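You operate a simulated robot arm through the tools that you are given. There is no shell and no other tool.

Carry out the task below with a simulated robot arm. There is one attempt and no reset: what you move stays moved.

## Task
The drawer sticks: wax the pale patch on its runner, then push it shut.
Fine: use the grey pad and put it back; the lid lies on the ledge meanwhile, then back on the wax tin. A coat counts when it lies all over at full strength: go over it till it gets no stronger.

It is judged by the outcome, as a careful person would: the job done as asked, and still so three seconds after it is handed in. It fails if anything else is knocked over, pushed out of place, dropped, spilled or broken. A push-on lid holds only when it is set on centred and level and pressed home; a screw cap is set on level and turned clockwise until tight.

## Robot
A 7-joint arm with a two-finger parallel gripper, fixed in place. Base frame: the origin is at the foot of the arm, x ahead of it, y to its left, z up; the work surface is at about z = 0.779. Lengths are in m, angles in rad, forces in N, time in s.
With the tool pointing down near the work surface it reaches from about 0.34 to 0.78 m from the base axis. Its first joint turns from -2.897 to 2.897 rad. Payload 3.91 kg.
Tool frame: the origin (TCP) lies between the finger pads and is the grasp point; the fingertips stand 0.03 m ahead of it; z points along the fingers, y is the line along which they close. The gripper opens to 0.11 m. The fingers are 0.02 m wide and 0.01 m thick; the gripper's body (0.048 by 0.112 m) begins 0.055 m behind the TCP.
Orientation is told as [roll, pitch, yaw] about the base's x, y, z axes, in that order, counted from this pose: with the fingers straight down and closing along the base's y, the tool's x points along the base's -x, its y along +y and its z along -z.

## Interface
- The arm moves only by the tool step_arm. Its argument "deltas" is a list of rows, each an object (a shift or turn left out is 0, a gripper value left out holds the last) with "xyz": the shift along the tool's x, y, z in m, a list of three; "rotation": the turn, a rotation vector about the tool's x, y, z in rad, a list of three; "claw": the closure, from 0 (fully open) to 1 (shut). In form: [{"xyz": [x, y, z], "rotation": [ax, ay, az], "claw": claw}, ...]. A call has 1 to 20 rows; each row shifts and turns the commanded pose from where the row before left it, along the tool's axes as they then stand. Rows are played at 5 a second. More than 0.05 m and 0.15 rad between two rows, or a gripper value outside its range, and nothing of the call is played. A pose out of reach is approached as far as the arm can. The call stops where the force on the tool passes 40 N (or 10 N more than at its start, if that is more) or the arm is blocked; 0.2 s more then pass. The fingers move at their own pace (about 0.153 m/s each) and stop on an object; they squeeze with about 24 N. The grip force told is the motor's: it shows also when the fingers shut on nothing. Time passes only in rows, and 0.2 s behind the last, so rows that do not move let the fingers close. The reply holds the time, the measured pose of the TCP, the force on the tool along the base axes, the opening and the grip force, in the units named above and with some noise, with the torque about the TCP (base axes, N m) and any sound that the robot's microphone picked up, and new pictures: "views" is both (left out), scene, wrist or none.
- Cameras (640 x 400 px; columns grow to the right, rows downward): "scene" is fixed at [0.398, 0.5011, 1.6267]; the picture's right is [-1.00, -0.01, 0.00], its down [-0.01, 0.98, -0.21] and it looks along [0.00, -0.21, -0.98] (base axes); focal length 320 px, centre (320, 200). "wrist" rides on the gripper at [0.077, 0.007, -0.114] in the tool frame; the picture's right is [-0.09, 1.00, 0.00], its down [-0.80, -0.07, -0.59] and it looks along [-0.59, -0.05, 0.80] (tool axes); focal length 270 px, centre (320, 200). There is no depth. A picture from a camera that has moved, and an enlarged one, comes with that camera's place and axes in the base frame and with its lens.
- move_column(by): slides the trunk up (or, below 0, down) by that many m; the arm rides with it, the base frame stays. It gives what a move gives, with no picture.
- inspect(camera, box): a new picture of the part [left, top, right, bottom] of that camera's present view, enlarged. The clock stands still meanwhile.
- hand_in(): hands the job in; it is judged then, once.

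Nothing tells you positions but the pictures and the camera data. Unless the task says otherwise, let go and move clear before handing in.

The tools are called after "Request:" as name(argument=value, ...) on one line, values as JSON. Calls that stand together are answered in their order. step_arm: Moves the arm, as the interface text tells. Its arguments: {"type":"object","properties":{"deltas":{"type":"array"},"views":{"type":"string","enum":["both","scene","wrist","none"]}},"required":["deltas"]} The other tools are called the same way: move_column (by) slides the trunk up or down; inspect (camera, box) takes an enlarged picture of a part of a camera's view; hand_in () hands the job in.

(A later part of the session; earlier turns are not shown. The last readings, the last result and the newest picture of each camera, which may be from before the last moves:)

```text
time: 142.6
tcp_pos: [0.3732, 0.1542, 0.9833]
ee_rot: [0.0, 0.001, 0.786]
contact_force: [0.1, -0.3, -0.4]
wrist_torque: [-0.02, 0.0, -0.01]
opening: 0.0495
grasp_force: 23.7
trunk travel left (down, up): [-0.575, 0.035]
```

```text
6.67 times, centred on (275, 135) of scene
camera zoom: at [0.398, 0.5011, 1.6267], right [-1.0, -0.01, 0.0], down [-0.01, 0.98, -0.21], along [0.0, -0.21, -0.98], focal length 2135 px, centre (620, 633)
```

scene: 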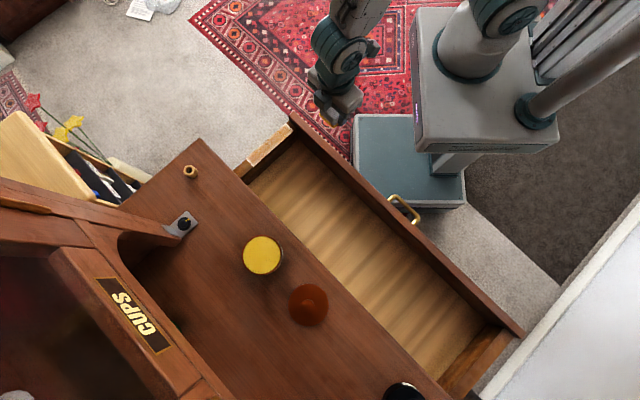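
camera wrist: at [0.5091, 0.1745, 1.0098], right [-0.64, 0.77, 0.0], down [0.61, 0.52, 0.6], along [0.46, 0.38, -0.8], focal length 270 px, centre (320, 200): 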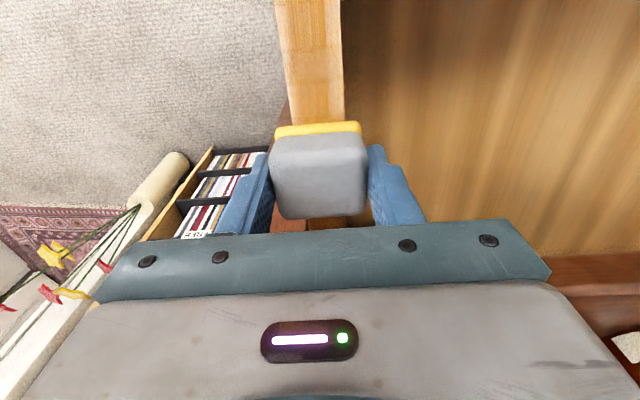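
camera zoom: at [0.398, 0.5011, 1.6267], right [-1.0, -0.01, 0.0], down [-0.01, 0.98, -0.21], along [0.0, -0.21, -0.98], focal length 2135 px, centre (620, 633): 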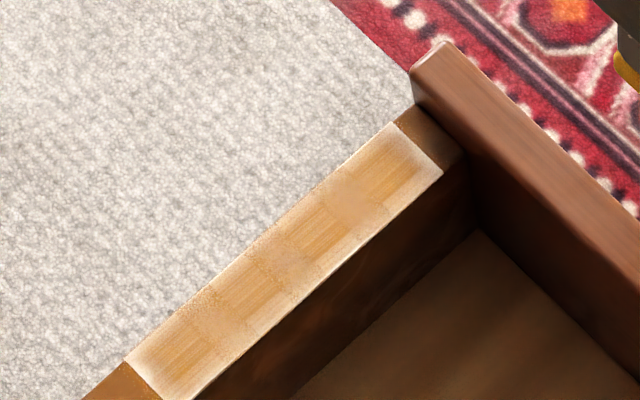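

The tone hasn't changed from the previous pass in any part — all four zones look equally strong and the soft edge stays the same even where the pad overlapped it well, so the coat is at its maximum. Now I'll put the pad back in its place on the ledge.

Request:
step_arm(deltas=[{"xyz": [0, 0, -0.04]}, {"xyz": [0, 0, -0.035]}, {"xyz": [-0.047, -0.0015, 0]}, {"xyz": [-0.047, -0.0015, 0]}, {"xyz": [-0.047, -0.0015, 0]}, {"xyz": [-0.047, -0.0015, 0]}, {"xyz": [-0.047, -0.0015, 0]}, {"xyz": [-0.047, -0.0015, 0]}, {"xyz": [-0.047, -0.0015, 0]}, {"xyz": [0, 0, 0.04]}, {"xyz": [0, 0, 0.03]}, {"xyz": [0, 0, 0]}], views="both")

Request:
inspect(camera="wrist", box=[180, 80, 460, 240])

```text
time: 145.2
tcp_pos: [0.6113, 0.3785, 0.9922]
ee_rot: [-0.001, 0.001, 0.787]
contact_force: [0.8, -0.1, -0.2]
wrist_torque: [-0.03, 0.02, 0.01]
opening: 0.0493
grasp_force: 24.1
trunk travel left (down, up): [-0.575, 0.035]
camera wrist: at [0.5519, 0.3285, 1.1069], right [-0.64, 0.77, 0.0], down [0.62, 0.52, 0.59], along [0.46, 0.38, -0.8], focal length 270 px, centre (320, 200)
```

scene: 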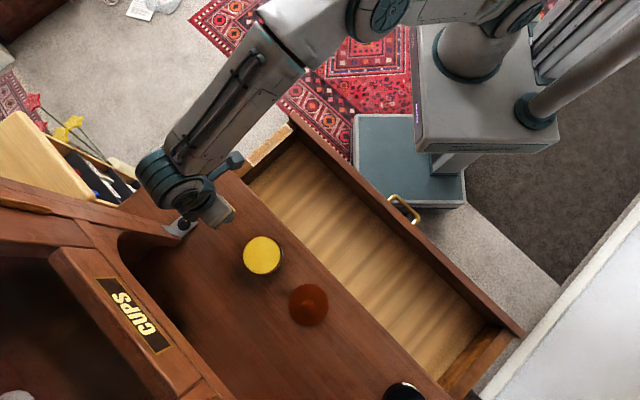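
wrist: 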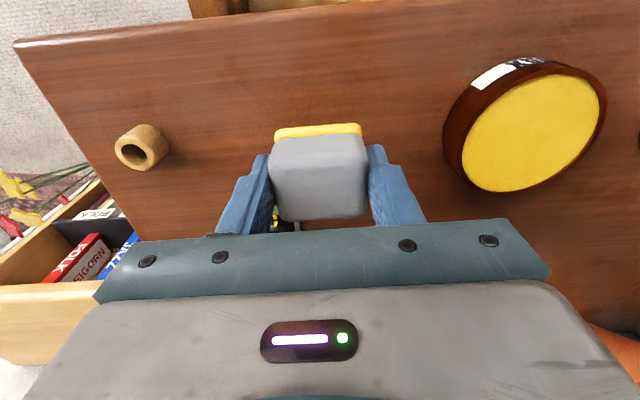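

```text
2.29 times, centred on (320, 160) of wrist
camera zoom: at [0.5519, 0.3285, 1.1069], right [-0.64, 0.77, 0.0], down [0.62, 0.52, 0.59], along [0.46, 0.38, -0.8], focal length 618 px, centre (320, 291)
```

zoom: 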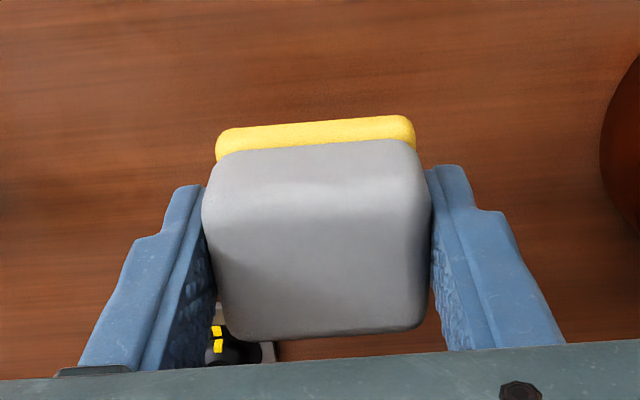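

Request:
step_arm(deltas=[{"xyz": [0, -0.0012, 0.012]}, {"xyz": [0, 0, 0.01]}, {"xyz": [0, 0, 0.006]}, {"xyz": [0, 0, 0]}], views="none")

```text
time: 146.2
tcp_pos: [0.6112, 0.3773, 0.962]
ee_rot: [0.001, 0.0, 0.788]
contact_force: [-1.0, -0.6, 0.5]
wrist_torque: [0.02, 0.03, 0.0]
opening: 0.0492
grasp_force: 24.5
trunk travel left (down, up): [-0.575, 0.035]
```

Request:
step_arm(deltas=[{"xyz": [0, 0, 0.0015]}, {"xyz": [0, 0, 0.0015]}, {"xyz": [0, 0, 0]}], views="none")

```text
time: 147.0
tcp_pos: [0.6129, 0.3776, 0.959]
ee_rot: [-0.001, -0.002, 0.787]
contact_force: [0.2, 0.1, 4.1]
wrist_torque: [0.08, 0.03, 0.01]
opening: 0.0496
grasp_force: 23.8
trunk travel left (down, up): [-0.575, 0.035]
```

Touching the ledge. Releasing the pad and rising.

Request:
step_arm(deltas=[{"claw": 0.35}, {"claw": 0.35}, {"claw": 0.2}, {"xyz": [0, 0, -0.02]}, {"xyz": [0, 0, -0.04]}, {"xyz": [0, 0, -0.04]}, {"xyz": [0, 0, 0]}], views="both")

Request:
inspect(camera="wrist", box=[230, 30, 410, 160])

```text
time: 148.6
tcp_pos: [0.6089, 0.3766, 1.0582]
ee_rot: [-0.001, -0.001, 0.787]
contact_force: [-0.1, 0.3, -0.3]
wrist_torque: [-0.03, 0.0, -0.05]
opening: 0.0881
grasp_force: 0.0
trunk travel left (down, up): [-0.575, 0.035]
camera wrist: at [0.5499, 0.3272, 1.1732], right [-0.64, 0.77, 0.0], down [0.62, 0.52, 0.59], along [0.45, 0.38, -0.8], focal length 270 px, centre (320, 200)
```

scene: 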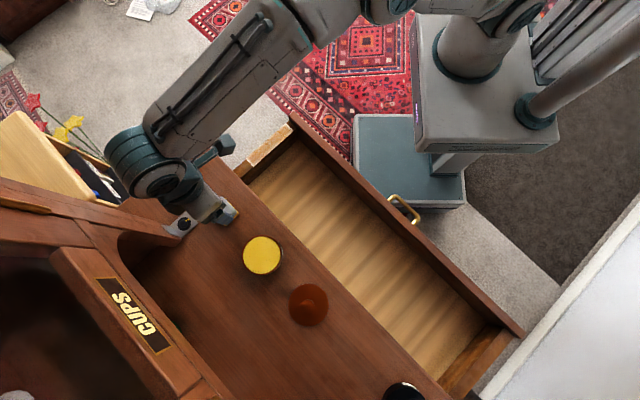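
wrist: 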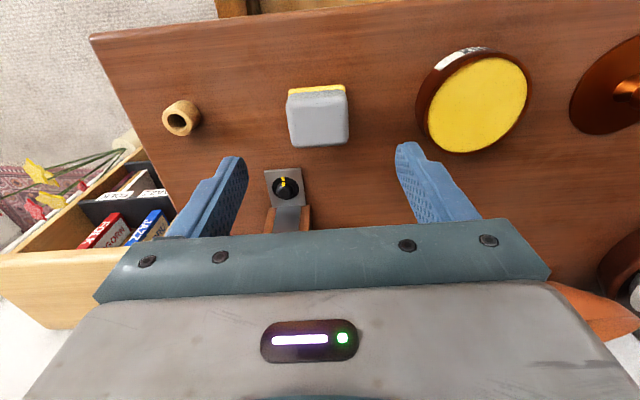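

```text
3.08 times, centred on (320, 95) of wrist
camera zoom: at [0.5499, 0.3272, 1.1732], right [-0.64, 0.77, 0.0], down [0.62, 0.52, 0.59], along [0.45, 0.38, -0.8], focal length 832 px, centre (320, 523)
```

zoom: 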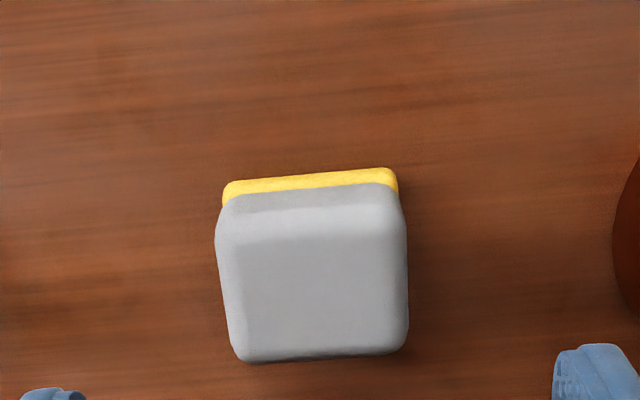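

The pad is back in its place. Before closing the tin, I'll take a clean close look at the patch with the empty gripper.

Request:
step_arm(deltas=[{"xyz": [0.045, -0.0134, 0]}, {"xyz": [0.045, -0.0134, 0]}, {"xyz": [0.045, -0.0134, 0]}, {"xyz": [0.045, -0.0134, 0]}, {"xyz": [0.045, -0.0134, 0]}, {"xyz": [0.045, -0.0134, 0]}, {"xyz": [0, 0, 0.04]}, {"xyz": [0, 0, 0]}], views="both")

Request:
inspect(camera="wrist", box=[230, 30, 410, 230])

Request:
inspect(camera="scene", box=[235, 105, 315, 165])

```text
time: 150.4
tcp_pos: [0.4767, 0.1266, 1.0188]
ee_rot: [0.0, 0.001, 0.788]
contact_force: [-0.3, 0.6, -0.9]
wrist_torque: [0.01, 0.03, 0.01]
opening: 0.0878
grasp_force: 0.1
trunk travel left (down, up): [-0.575, 0.035]
camera wrist: at [0.4171, 0.0779, 1.1336], right [-0.64, 0.77, 0.0], down [0.62, 0.52, 0.59], along [0.46, 0.38, -0.8], focal length 270 px, centre (320, 200)
```

scene: 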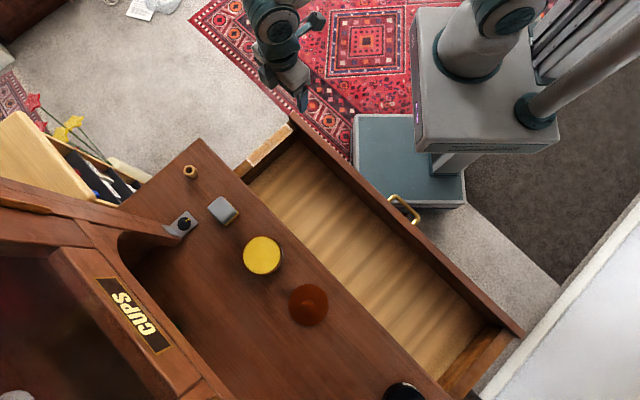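
wrist: 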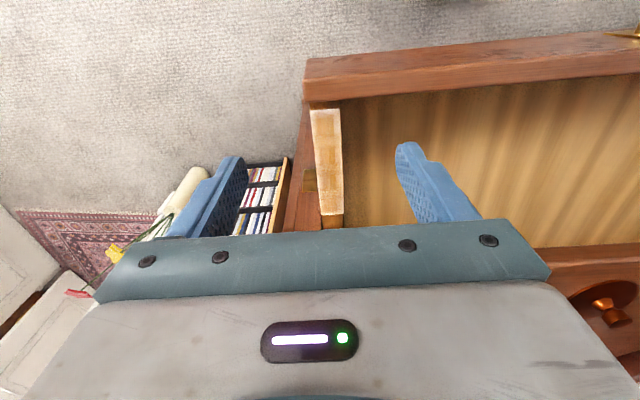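

```text
2.00 times, centred on (320, 130) of wrist
camera zoom: at [0.4171, 0.0779, 1.1336], right [-0.64, 0.77, 0.0], down [0.62, 0.52, 0.59], along [0.46, 0.38, -0.8], focal length 541 px, centre (320, 340)
```

zoom: 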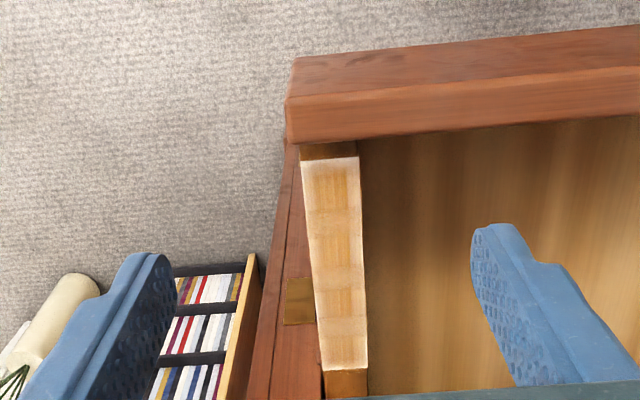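

```text
6.67 times, centred on (275, 135) of scene
camera zoom: at [0.398, 0.5011, 1.6267], right [-1.0, -0.01, 0.0], down [-0.01, 0.98, -0.21], along [0.0, -0.21, -0.98], focal length 2135 px, centre (620, 633)
```

zoom: 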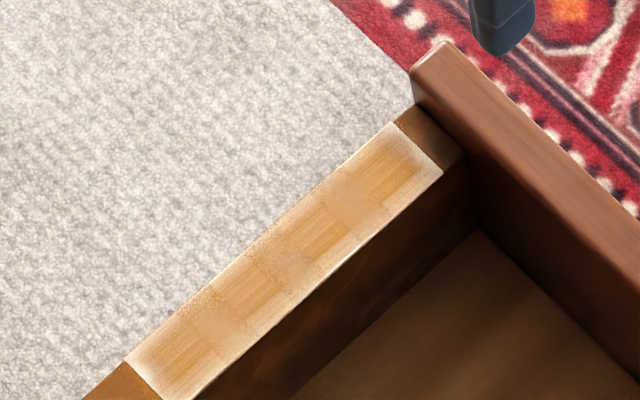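

Request:
inspect(camera="wrist", box=[295, 95, 360, 155])

Request:
inspect(camera="wrist", box=[295, 150, 360, 220])

```text
6.67 times, centred on (328, 125) of wrist
camera zoom: at [0.4171, 0.0779, 1.1336], right [-0.64, 0.77, 0.0], down [0.62, 0.52, 0.59], along [0.46, 0.38, -0.8], focal length 1802 px, centre (270, 700)
```

zoom: 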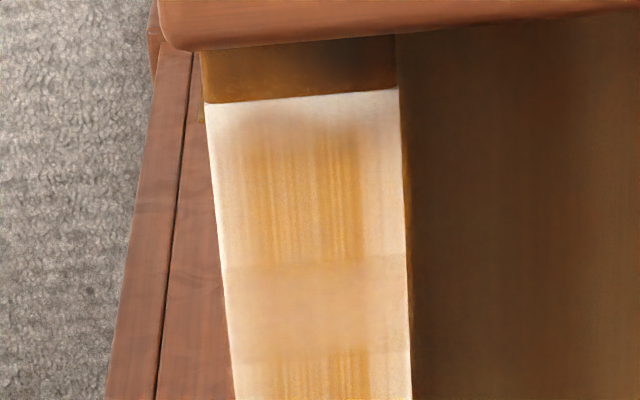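

```text
5.71 times, centred on (328, 185) of wrist
camera zoom: at [0.4171, 0.0779, 1.1336], right [-0.64, 0.77, 0.0], down [0.62, 0.52, 0.59], along [0.46, 0.38, -0.8], focal length 1544 px, centre (277, 286)
```

zoom: 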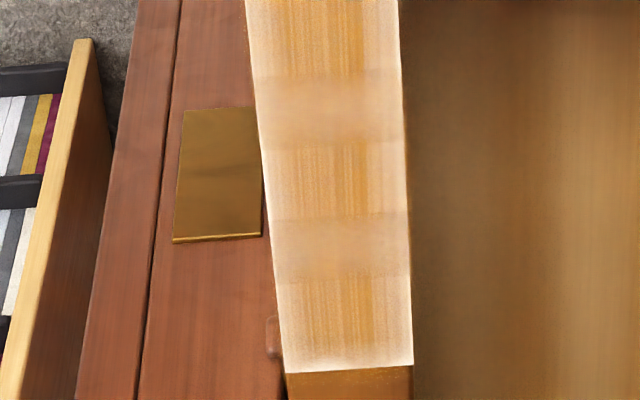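

All zones look uniform with equal soft borders, so the wax job is done. Now fetching the lid from the ledge.

Request:
step_arm(deltas=[{"xyz": [0, 0, -0.045], "claw": 0.5}, {"xyz": [-0.0276, 0.0354, 0]}, {"xyz": [-0.0276, 0.0354, 0]}, {"xyz": [-0.0276, 0.0354, 0]}, {"xyz": [-0.0276, 0.0354, 0]}, {"xyz": [-0.0276, 0.0354, 0]}, {"xyz": [-0.0276, 0.0354, 0]}, {"xyz": [-0.0276, 0.0354, 0]}, {"xyz": [-0.0276, 0.0354, 0]}, {"xyz": [-0.0276, 0.0354, 0]}, {"xyz": [-0.0276, 0.0354, 0]}, {"xyz": [0, 0, 0.03]}, {"xyz": [0, 0, 0]}], views="wrist")

Request:
inspect(camera="wrist", box=[240, 60, 400, 180])

```text
time: 153.2
tcp_pos: [0.4218, 0.5742, 1.0326]
ee_rot: [0.0, 0.0, 0.79]
contact_force: [-0.1, -0.5, -0.2]
wrist_torque: [0.02, 0.0, 0.01]
opening: 0.0551
grasp_force: 0.1
trunk travel left (down, up): [-0.575, 0.035]
camera wrist: at [0.3629, 0.5249, 1.1482], right [-0.64, 0.77, 0.0], down [0.62, 0.52, 0.59], along [0.46, 0.38, -0.8], focal length 270 px, centre (320, 200)
```

wrist: 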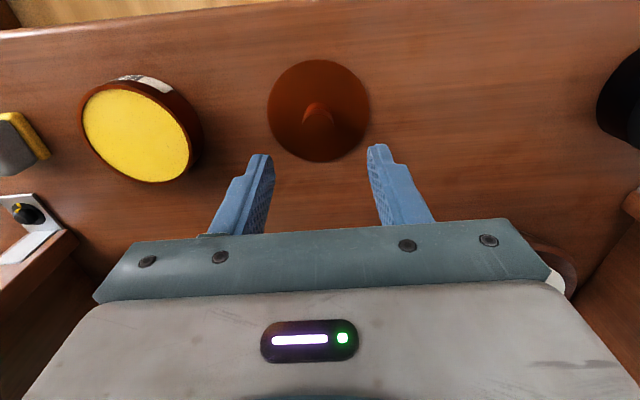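

```text
3.33 times, centred on (320, 120) of wrist
camera zoom: at [0.3629, 0.5249, 1.1482], right [-0.64, 0.77, 0.0], down [0.62, 0.52, 0.59], along [0.46, 0.38, -0.8], focal length 901 px, centre (320, 467)
```

zoom: 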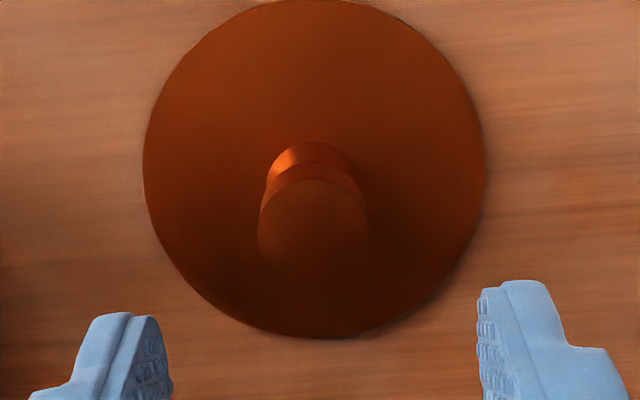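

Request:
step_arm(deltas=[{"xyz": [0.003, -0.001, 0.02]}, {"xyz": [0, 0, 0.02]}, {"xyz": [0, 0, 0.015]}, {"xyz": [0, 0, 0.0085]}, {"xyz": [0, 0, 0]}], views="wrist")

Request:
inspect(camera="wrist", box=[240, 80, 400, 200])

```text
time: 154.4
tcp_pos: [0.4204, 0.5739, 0.9692]
ee_rot: [0.0, 0.001, 0.788]
contact_force: [-0.7, -0.3, 0.0]
wrist_torque: [-0.01, 0.02, 0.02]
opening: 0.0549
grasp_force: 0.1
trunk travel left (down, up): [-0.575, 0.035]
camera wrist: at [0.362, 0.5237, 1.0842], right [-0.64, 0.77, 0.0], down [0.62, 0.52, 0.59], along [0.45, 0.38, -0.8], focal length 270 px, centre (320, 200)
```

wrist: 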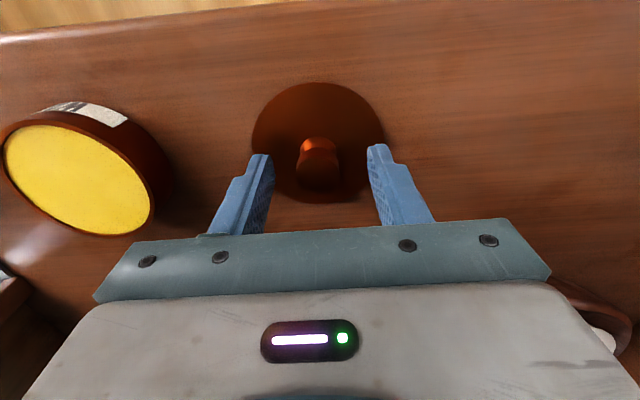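

```text
3.33 times, centred on (320, 140) of wrist
camera zoom: at [0.362, 0.5237, 1.0842], right [-0.64, 0.77, 0.0], down [0.62, 0.52, 0.59], along [0.45, 0.38, -0.8], focal length 901 px, centre (320, 400)
```

zoom: 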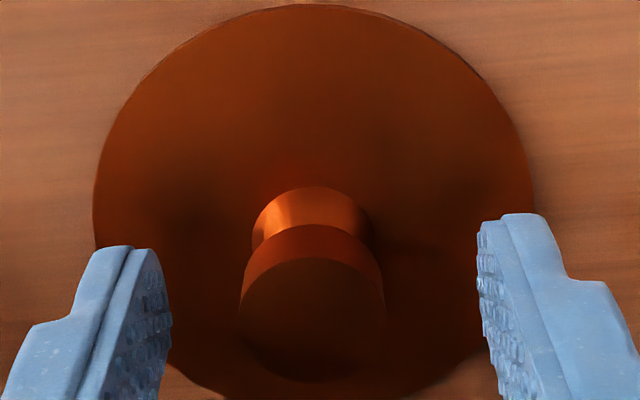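

Request:
step_arm(deltas=[{"xyz": [0.004, -0.001, 0]}, {"xyz": [0, 0, 0.0025]}, {"xyz": [0, 0, 0]}], views="wrist")

Request:
inspect(camera="wrist", box=[240, 80, 400, 200])

```text
time: 155.2
tcp_pos: [0.4194, 0.5697, 0.9679]
ee_rot: [0.001, -0.001, 0.787]
contact_force: [-0.2, -0.7, -0.2]
wrist_torque: [0.0, -0.05, 0.04]
opening: 0.0549
grasp_force: 0.0
trunk travel left (down, up): [-0.575, 0.035]
camera wrist: at [0.3606, 0.5209, 1.0827], right [-0.64, 0.77, 0.0], down [0.62, 0.52, 0.59], along [0.46, 0.38, -0.8], focal length 270 px, centre (320, 200)
```

wrist: 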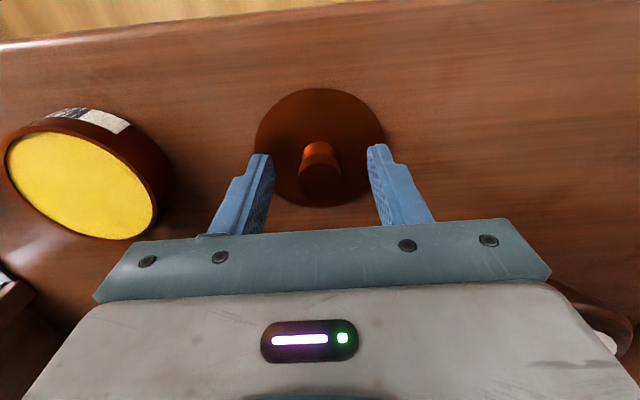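

```text
3.33 times, centred on (320, 140) of wrist
camera zoom: at [0.3606, 0.5209, 1.0827], right [-0.64, 0.77, 0.0], down [0.62, 0.52, 0.59], along [0.46, 0.38, -0.8], focal length 901 px, centre (320, 400)
```

zoom: 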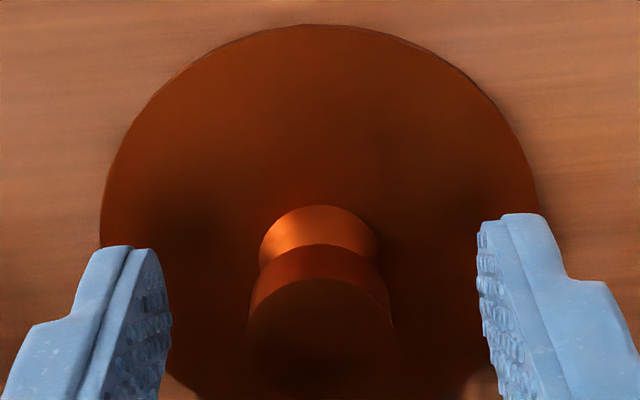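

Request:
step_arm(deltas=[{"xyz": [0.001, 0, 0.001]}, {"claw": 1.0}, {"claw": 1.0}, {"claw": 1.0}], views="wrist")

Request:
inspect(camera="wrist", box=[240, 60, 400, 180])

```text
time: 156.2
tcp_pos: [0.4187, 0.5693, 0.9674]
ee_rot: [-0.001, 0.0, 0.79]
contact_force: [0.7, -1.2, 0.5]
wrist_torque: [0.02, 0.03, 0.03]
opening: 0.0237
grasp_force: 24.0
trunk travel left (down, up): [-0.575, 0.035]
camera wrist: at [0.36, 0.5197, 1.0815], right [-0.64, 0.77, 0.0], down [0.62, 0.52, 0.59], along [0.46, 0.38, -0.8], focal length 270 px, centre (320, 200)
```

wrist: 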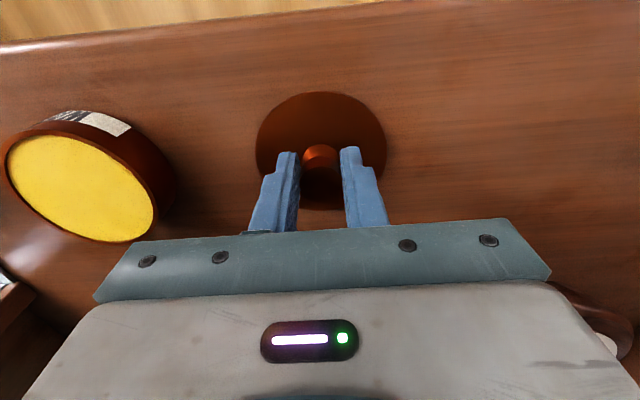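

```text
3.33 times, centred on (320, 120) of wrist
camera zoom: at [0.36, 0.5197, 1.0815], right [-0.64, 0.77, 0.0], down [0.62, 0.52, 0.59], along [0.46, 0.38, -0.8], focal length 901 px, centre (320, 467)
```

zoom: 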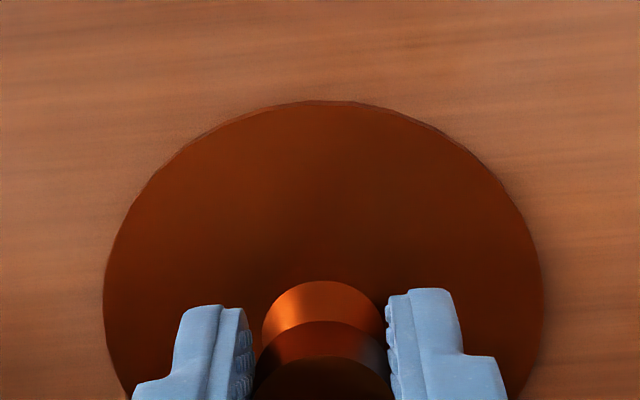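

Lid gripped. Lifting it and carrying it back over the tin.

Request:
step_arm(deltas=[{"xyz": [0, 0, -0.005]}, {"xyz": [0, 0, -0.02]}, {"xyz": [0, 0, -0.035]}, {"xyz": [0, 0, -0.015]}, {"xyz": [-0.0011, -0.035, 0]}, {"xyz": [-0.0011, -0.035, 0]}, {"xyz": [-0.0011, -0.035, 0]}, {"xyz": [-0.0011, -0.0357, 0]}, {"xyz": [0, 0, 0]}], views="both")

Request:
inspect(camera="wrist", box=[240, 30, 400, 150])

```text
time: 158.2
tcp_pos: [0.5177, 0.4727, 1.0401]
ee_rot: [0.002, -0.001, 0.789]
contact_force: [-0.1, -0.1, 0.2]
wrist_torque: [-0.02, 0.0, 0.0]
opening: 0.0232
grasp_force: 24.3
trunk travel left (down, up): [-0.575, 0.035]
camera wrist: at [0.4598, 0.4232, 1.1554], right [-0.64, 0.76, 0.0], down [0.61, 0.52, 0.59], along [0.45, 0.38, -0.8], focal length 270 px, centre (320, 200)
```

scene: 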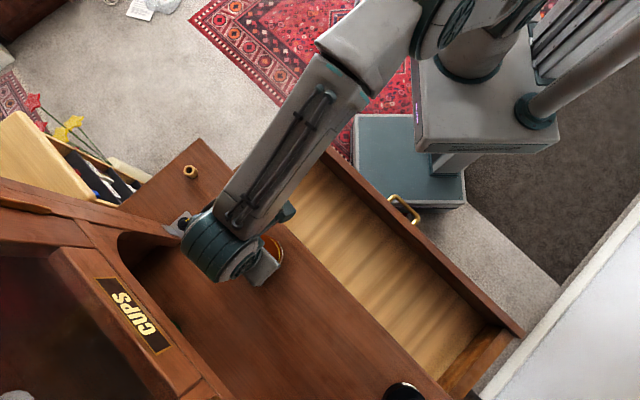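
wrist: 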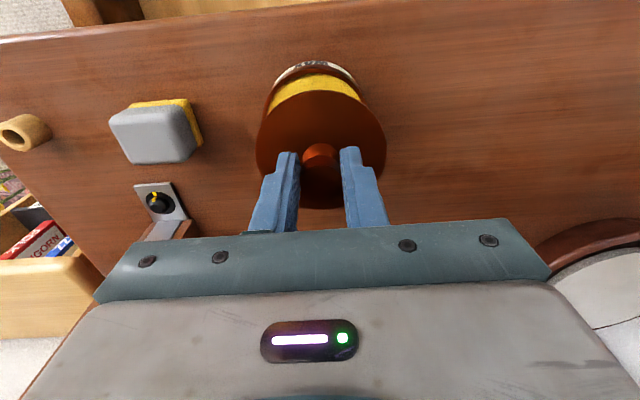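

```text
3.33 times, centred on (320, 90) of wrist
camera zoom: at [0.4598, 0.4232, 1.1554], right [-0.64, 0.76, 0.0], down [0.61, 0.52, 0.59], along [0.45, 0.38, -0.8], focal length 901 px, centre (320, 567)
```

zoom: 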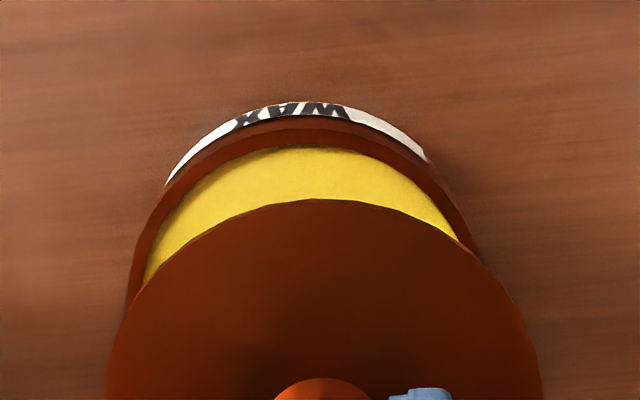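

Request:
step_arm(deltas=[{"xyz": [-0.0026, -0.0022, 0.015]}, {"xyz": [0, 0, 0.015]}, {"xyz": [0, 0, 0.008]}, {"xyz": [0, 0, 0]}], views="wrist")

Request:
inspect(camera="wrist", box=[240, 50, 400, 170])

```text
time: 159.2
tcp_pos: [0.5233, 0.4728, 1.0011]
ee_rot: [0.002, 0.001, 0.787]
contact_force: [0.8, -0.9, 0.3]
wrist_torque: [0.02, -0.01, 0.02]
opening: 0.0232
grasp_force: 24.1
trunk travel left (down, up): [-0.575, 0.035]
camera wrist: at [0.4637, 0.4228, 1.1169], right [-0.64, 0.77, 0.0], down [0.62, 0.52, 0.59], along [0.46, 0.38, -0.8], focal length 270 px, centre (320, 200)
```

wrist: 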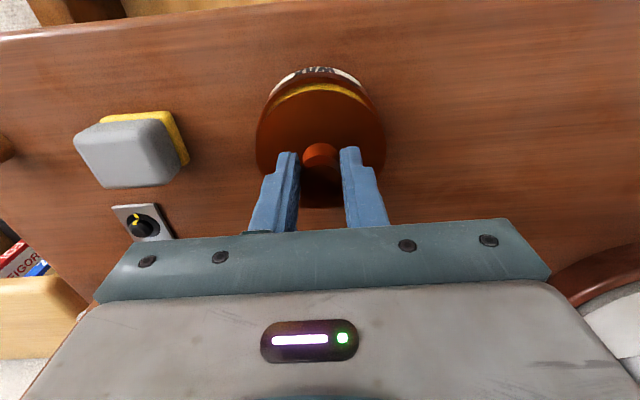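

```text
3.33 times, centred on (320, 110) of wrist
camera zoom: at [0.4637, 0.4228, 1.1169], right [-0.64, 0.77, 0.0], down [0.62, 0.52, 0.59], along [0.46, 0.38, -0.8], focal length 901 px, centre (320, 500)
```

zoom: 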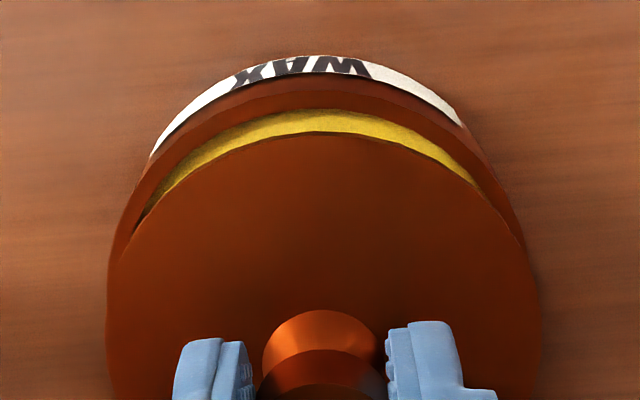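

Comparing views, the lid sits about 5–6 mm too far back and 1 mm too far left relative to the tin, because it was gripped off-centre. I'll raise slightly and correct before lowering.

Request:
step_arm(deltas=[{"xyz": [0, 0, -0.006]}, {"xyz": [0.006, -0.0013, 0]}, {"xyz": [0, 0, 0]}], views="wrist")

Request:
inspect(camera="wrist", box=[240, 50, 400, 170])

```text
time: 160.0
tcp_pos: [0.5197, 0.4664, 1.0099]
ee_rot: [0.0, 0.0, 0.787]
contact_force: [-0.2, 0.5, -1.2]
wrist_torque: [0.0, -0.04, 0.0]
opening: 0.0236
grasp_force: 24.0
trunk travel left (down, up): [-0.575, 0.035]
camera wrist: at [0.4601, 0.417, 1.1236], right [-0.64, 0.77, 0.0], down [0.62, 0.52, 0.59], along [0.45, 0.38, -0.8], focal length 270 px, centre (320, 200)
```

wrist: 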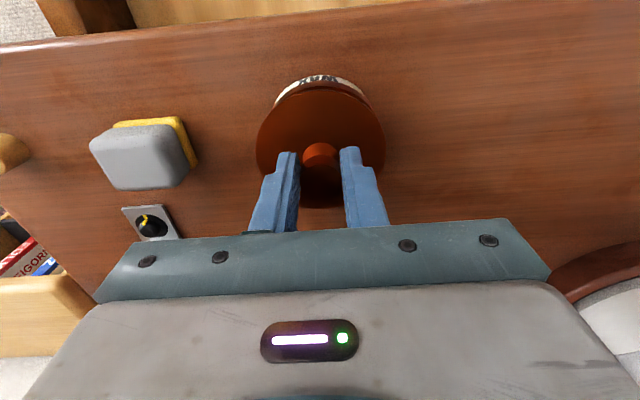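

```text
3.33 times, centred on (320, 110) of wrist
camera zoom: at [0.4601, 0.417, 1.1236], right [-0.64, 0.77, 0.0], down [0.62, 0.52, 0.59], along [0.45, 0.38, -0.8], focal length 901 px, centre (320, 500)
```

zoom: 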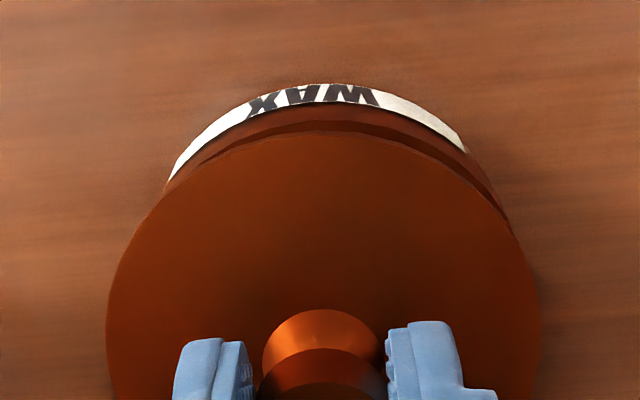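

Request:
inspect(camera="wrist", box=[255, 70, 325, 120])

Request:
inspect(camera="wrist", box=[320, 70, 390, 120])

```text
8.00 times, centred on (290, 95) of wrist
camera zoom: at [0.4601, 0.417, 1.1236], right [-0.64, 0.77, 0.0], down [0.62, 0.52, 0.59], along [0.45, 0.38, -0.8], focal length 2162 px, centre (560, 1040)
```

zoom: 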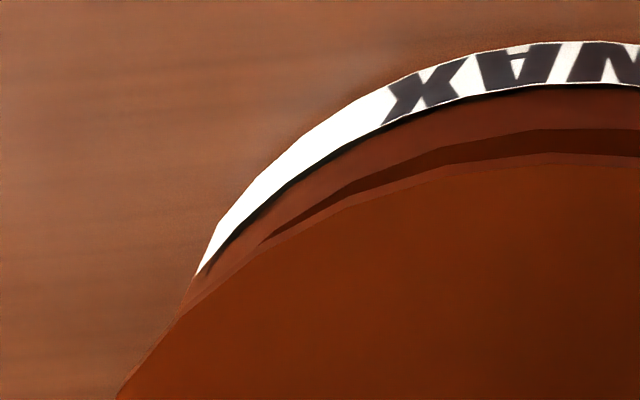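

```text
8.00 times, centred on (355, 95) of wrist
camera zoom: at [0.4601, 0.417, 1.1236], right [-0.64, 0.77, 0.0], down [0.62, 0.52, 0.59], along [0.45, 0.38, -0.8], focal length 2162 px, centre (40, 1040)
```

zoom: 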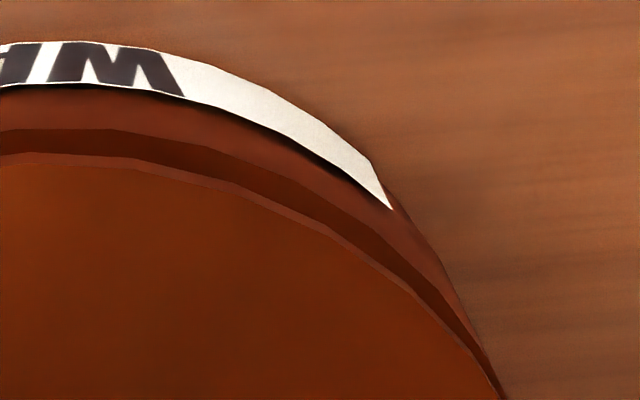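

By measuring both views against the moment the lid came off, lid and tin now line up within about a millimetre. Lowering in small steps.

Request:
step_arm(deltas=[{"xyz": [0, 0, 0.004]}, {"xyz": [0, 0, 0.003]}, {"xyz": [0, 0, 0]}], views="wrist")

Request:
inspect(camera="wrist", box=[240, 50, 400, 170])

```text
time: 160.8
tcp_pos: [0.5212, 0.4673, 0.9998]
ee_rot: [0.0, 0.0, 0.788]
contact_force: [0.6, -0.6, -1.0]
wrist_torque: [-0.02, 0.03, -0.01]
opening: 0.0233
grasp_force: 24.4
trunk travel left (down, up): [-0.575, 0.035]
camera wrist: at [0.4612, 0.4178, 1.1157], right [-0.64, 0.77, 0.0], down [0.62, 0.52, 0.59], along [0.46, 0.38, -0.8], focal length 270 px, centre (320, 200)
```

wrist: 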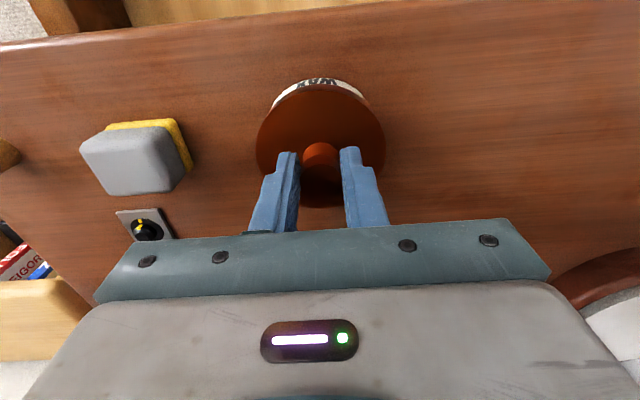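

```text
3.33 times, centred on (320, 110) of wrist
camera zoom: at [0.4612, 0.4178, 1.1157], right [-0.64, 0.77, 0.0], down [0.62, 0.52, 0.59], along [0.46, 0.38, -0.8], focal length 901 px, centre (320, 500)
```

zoom: 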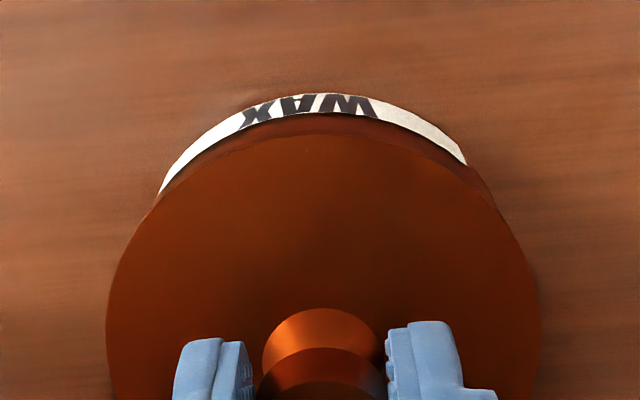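

Request:
step_arm(deltas=[{"xyz": [0, 0, 0.0015]}, {"xyz": [0, 0, 0.0015]}, {"xyz": [0, 0, 0]}], views="wrist")

Request:
inspect(camera="wrist", box=[240, 50, 400, 170])

```text
time: 161.6
tcp_pos: [0.5212, 0.4682, 0.9999]
ee_rot: [0.0, -0.002, 0.786]
contact_force: [-0.4, -2.7, 7.2]
wrist_torque: [-0.02, 0.12, 0.05]
opening: 0.0232
grasp_force: 24.1
trunk travel left (down, up): [-0.575, 0.035]
camera wrist: at [0.461, 0.4183, 1.1136], right [-0.64, 0.77, 0.0], down [0.61, 0.52, 0.6], along [0.46, 0.38, -0.8], focal length 270 px, centre (320, 200)
```

wrist: 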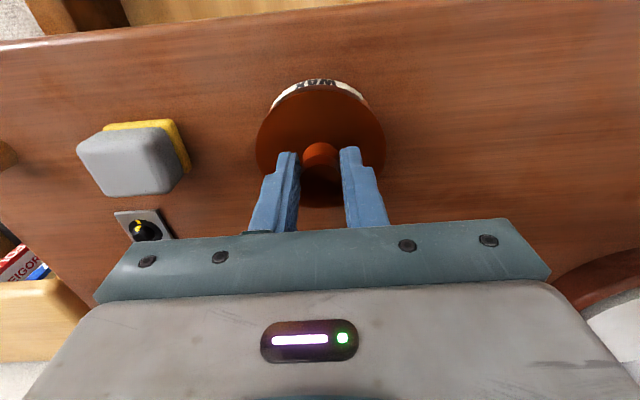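

```text
3.33 times, centred on (320, 110) of wrist
camera zoom: at [0.461, 0.4183, 1.1136], right [-0.64, 0.77, 0.0], down [0.61, 0.52, 0.6], along [0.46, 0.38, -0.8], focal length 901 px, centre (320, 500)
```

zoom: 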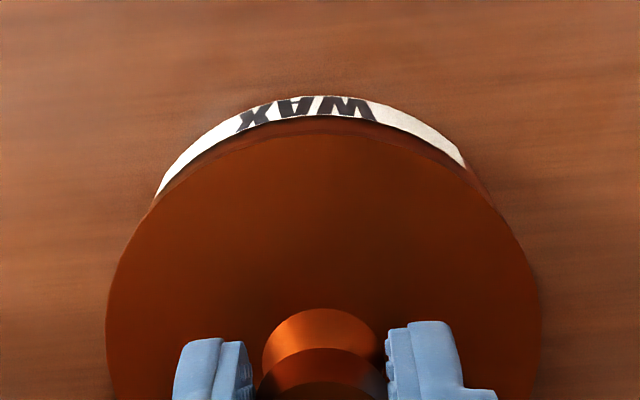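

The lid is touching the rim (7 N). Pressing it down gently while gripped.

Request:
step_arm(deltas=[{"xyz": [0, 0, 0.001]}, {"xyz": [0, 0, 0.001]}, {"xyz": [0, 0, 0]}], views="wrist")

Request:
inspect(camera="wrist", box=[240, 50, 400, 170])

```text
time: 162.4
tcp_pos: [0.5201, 0.4678, 0.9981]
ee_rot: [-0.002, -0.002, 0.787]
contact_force: [-2.9, -2.1, 12.4]
wrist_torque: [0.04, 0.22, 0.09]
opening: 0.0236
grasp_force: 23.7
trunk travel left (down, up): [-0.575, 0.035]
camera wrist: at [0.461, 0.4182, 1.1125], right [-0.64, 0.77, 0.0], down [0.61, 0.52, 0.6], along [0.46, 0.38, -0.8], focal length 270 px, centre (320, 200)
```

wrist: 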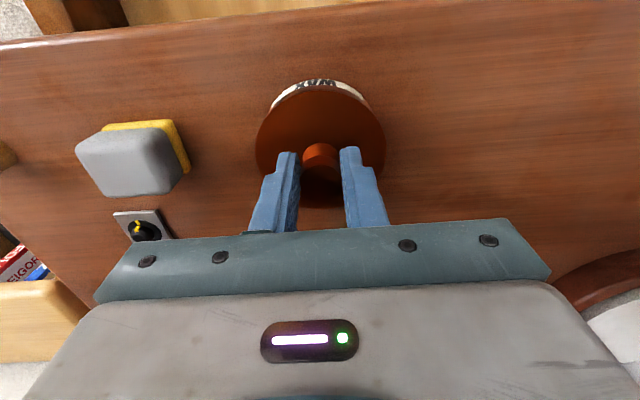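

```text
3.33 times, centred on (320, 110) of wrist
camera zoom: at [0.461, 0.4182, 1.1125], right [-0.64, 0.77, 0.0], down [0.61, 0.52, 0.6], along [0.46, 0.38, -0.8], focal length 901 px, centre (320, 500)
```

zoom: 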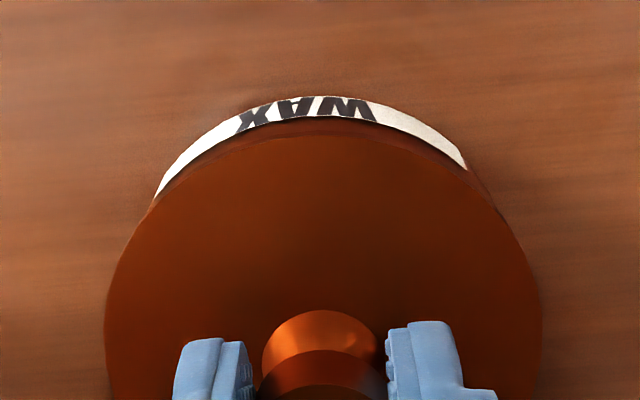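

Request:
step_arm(deltas=[{"xyz": [0, 0, 0.001]}, {"xyz": [0, 0, 0.001]}, {"xyz": [0, 0, 0]}], views="wrist")

Request:
inspect(camera="wrist", box=[240, 50, 400, 170])

```text
time: 163.2
tcp_pos: [0.521, 0.4683, 0.9961]
ee_rot: [0.001, -0.003, 0.787]
contact_force: [-0.6, 0.9, 14.1]
wrist_torque: [0.1, -0.24, 0.04]
opening: 0.0233
grasp_force: 24.2
trunk travel left (down, up): [-0.575, 0.035]
camera wrist: at [0.4612, 0.4183, 1.1104], right [-0.64, 0.77, 0.0], down [0.61, 0.52, 0.6], along [0.46, 0.38, -0.8], focal length 270 px, centre (320, 200)
```

wrist: 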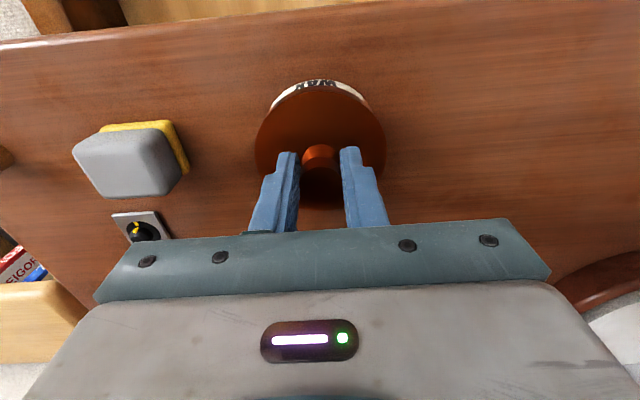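

```text
3.33 times, centred on (320, 110) of wrist
camera zoom: at [0.4612, 0.4183, 1.1104], right [-0.64, 0.77, 0.0], down [0.61, 0.52, 0.6], along [0.46, 0.38, -0.8], focal length 901 px, centre (320, 500)
```

zoom: 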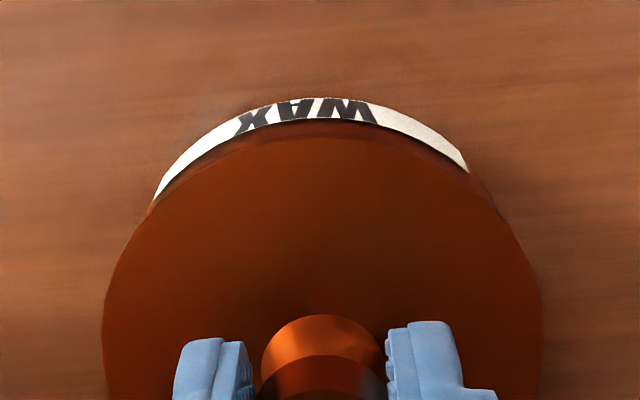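

The fingers begin sliding on the knob at ~14 N with the lid still a few mm proud. I'll keep going down so the fingertips bear on the lid itself around the knob, keeping it centred while pressing.

Request:
step_arm(deltas=[{"xyz": [0, 0, 0.002]}, {"xyz": [0, 0, 0.002]}, {"xyz": [0, 0, 0]}], views="wrist")

Request:
inspect(camera="wrist", box=[240, 50, 400, 170])

```text
time: 164.0
tcp_pos: [0.5201, 0.4667, 0.9915]
ee_rot: [0.0, -0.002, 0.788]
contact_force: [-2.2, 2.1, 13.0]
wrist_torque: [0.33, 0.08, 0.06]
opening: 0.0233
grasp_force: 24.2
trunk travel left (down, up): [-0.575, 0.035]
camera wrist: at [0.4613, 0.4184, 1.1061], right [-0.64, 0.76, 0.0], down [0.61, 0.52, 0.6], along [0.46, 0.38, -0.8], focal length 270 px, centre (320, 200)
```

wrist: 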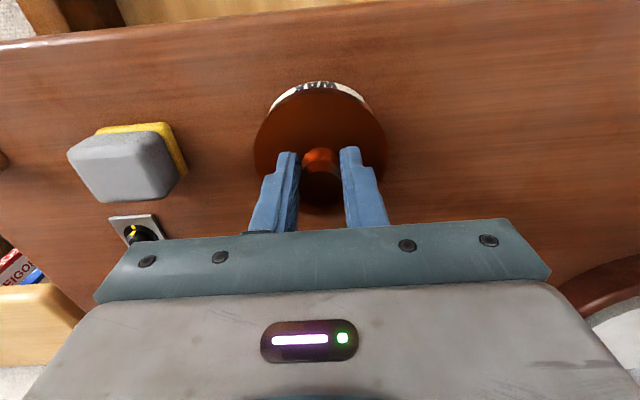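

```text
3.33 times, centred on (320, 110) of wrist
camera zoom: at [0.4613, 0.4184, 1.1061], right [-0.64, 0.76, 0.0], down [0.61, 0.52, 0.6], along [0.46, 0.38, -0.8], focal length 901 px, centre (320, 500)
```

zoom: 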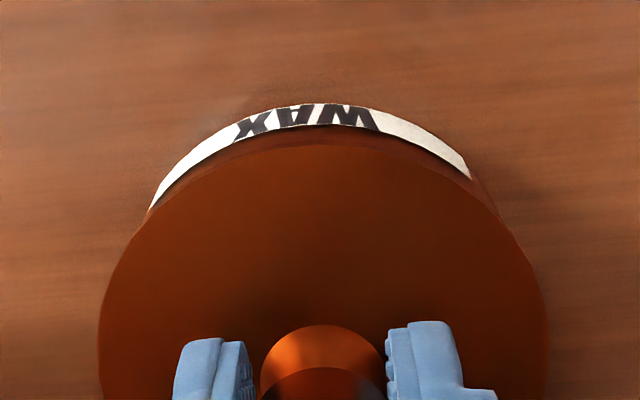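

Request:
step_arm(deltas=[{"xyz": [0, 0, 0.002]}, {"xyz": [0, 0, 0.0015]}, {"xyz": [0, 0, 0]}], views="none")

```text
time: 164.8
tcp_pos: [0.5208, 0.4671, 0.9909]
ee_rot: [0.001, -0.005, 0.787]
contact_force: [1.2, 6.9, 24.2]
wrist_torque: [0.41, 0.09, 0.04]
opening: 0.0228
grasp_force: 24.1
trunk travel left (down, up): [-0.575, 0.035]
```

Request:
step_arm(deltas=[{"xyz": [0, 0, 0.0007]}, {"xyz": [0, 0, 0.0005]}, {"xyz": [0, 0, 0]}], views="wrist")

Request:
inspect(camera="wrist", box=[240, 50, 400, 170])

```text
time: 165.6
tcp_pos: [0.5201, 0.4678, 0.9895]
ee_rot: [0.0, -0.006, 0.786]
contact_force: [-0.2, 10.6, 32.4]
wrist_torque: [0.55, 0.1, 0.06]
opening: 0.0229
grasp_force: 23.4
trunk travel left (down, up): [-0.575, 0.035]
camera wrist: at [0.4604, 0.4173, 1.104], right [-0.64, 0.77, 0.0], down [0.61, 0.51, 0.6], along [0.46, 0.39, -0.8], focal length 270 px, centre (320, 200)
```

wrist: 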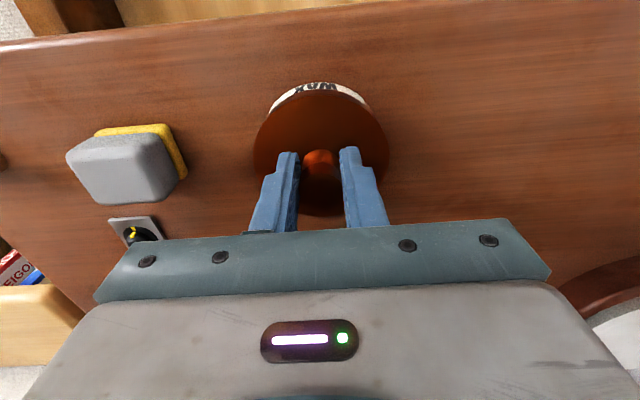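

```text
3.33 times, centred on (320, 110) of wrist
camera zoom: at [0.4604, 0.4173, 1.104], right [-0.64, 0.77, 0.0], down [0.61, 0.51, 0.6], along [0.46, 0.39, -0.8], focal length 901 px, centre (320, 500)
```

zoom: 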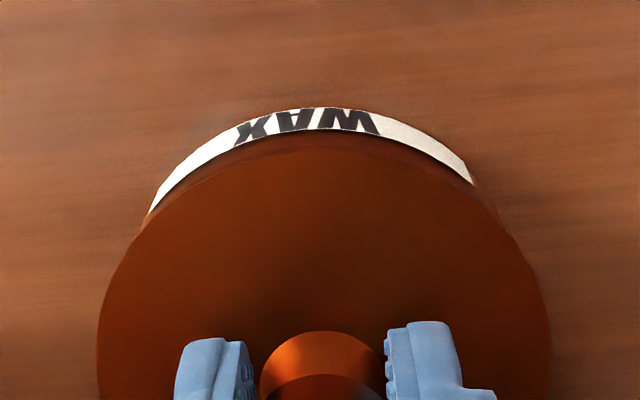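

I can't tell reliably from here whether it is home. I'll release, back off to the same viewpoint I had at the start, and compare the lid's height against the label.

Request:
step_arm(deltas=[{"xyz": [0, 0, -0.002]}, {"claw": 0.5}, {"claw": 0.5}, {"xyz": [0, 0, -0.02]}, {"xyz": [0, 0, -0.04]}, {"xyz": [0.035, -0.0172, -0.02]}, {"xyz": [0.035, -0.0172, -0.02]}, {"xyz": [0.035, -0.0172, -0.02]}, {"xyz": [0.032, -0.0172, -0.02]}, {"xyz": [0, 0, -0.02]}, {"xyz": [0, 0, 0]}], views="wrist")

Request:
inspect(camera="wrist", box=[240, 130, 420, 242])

Request:
inspect(camera="scene", box=[200, 180, 300, 290])

```text
time: 168.0
tcp_pos: [0.4728, 0.3232, 1.1504]
ee_rot: [0.0, 0.001, 0.787]
contact_force: [0.0, 0.4, -0.8]
wrist_torque: [-0.03, 0.02, 0.01]
opening: 0.0548
grasp_force: 0.0
trunk travel left (down, up): [-0.575, 0.035]
camera wrist: at [0.4137, 0.2727, 1.2656], right [-0.64, 0.77, 0.0], down [0.62, 0.52, 0.59], along [0.46, 0.38, -0.8], focal length 270 px, centre (320, 200)
```

wrist: 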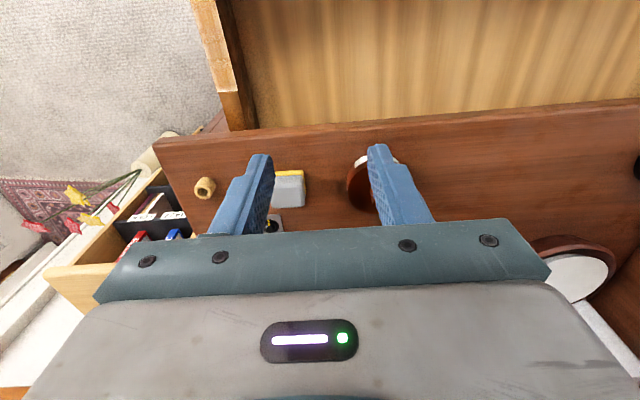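

```text
3.56 times, centred on (330, 186) of wrist
camera zoom: at [0.4137, 0.2727, 1.2656], right [-0.64, 0.77, 0.0], down [0.62, 0.52, 0.59], along [0.46, 0.38, -0.8], focal length 961 px, centre (284, 250)
```

zoom: 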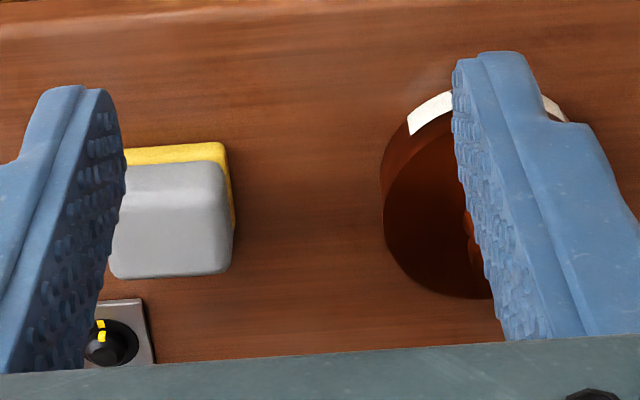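

```text
3.64 times, centred on (250, 235) of scene
camera zoom: at [0.398, 0.5011, 1.6267], right [-1.0, -0.01, 0.0], down [-0.01, 0.98, -0.21], along [0.0, -0.21, -0.98], focal length 1164 px, centre (574, 73)
```

zoom: 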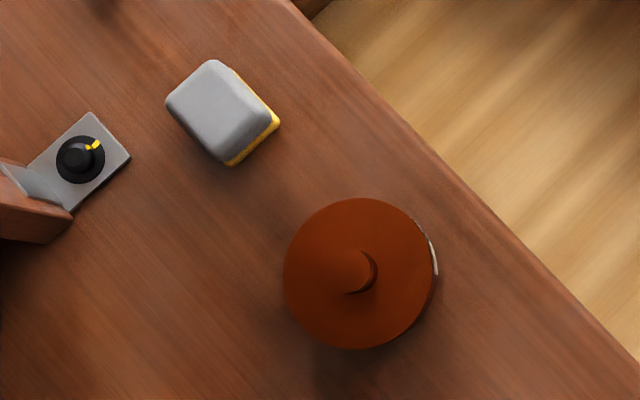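

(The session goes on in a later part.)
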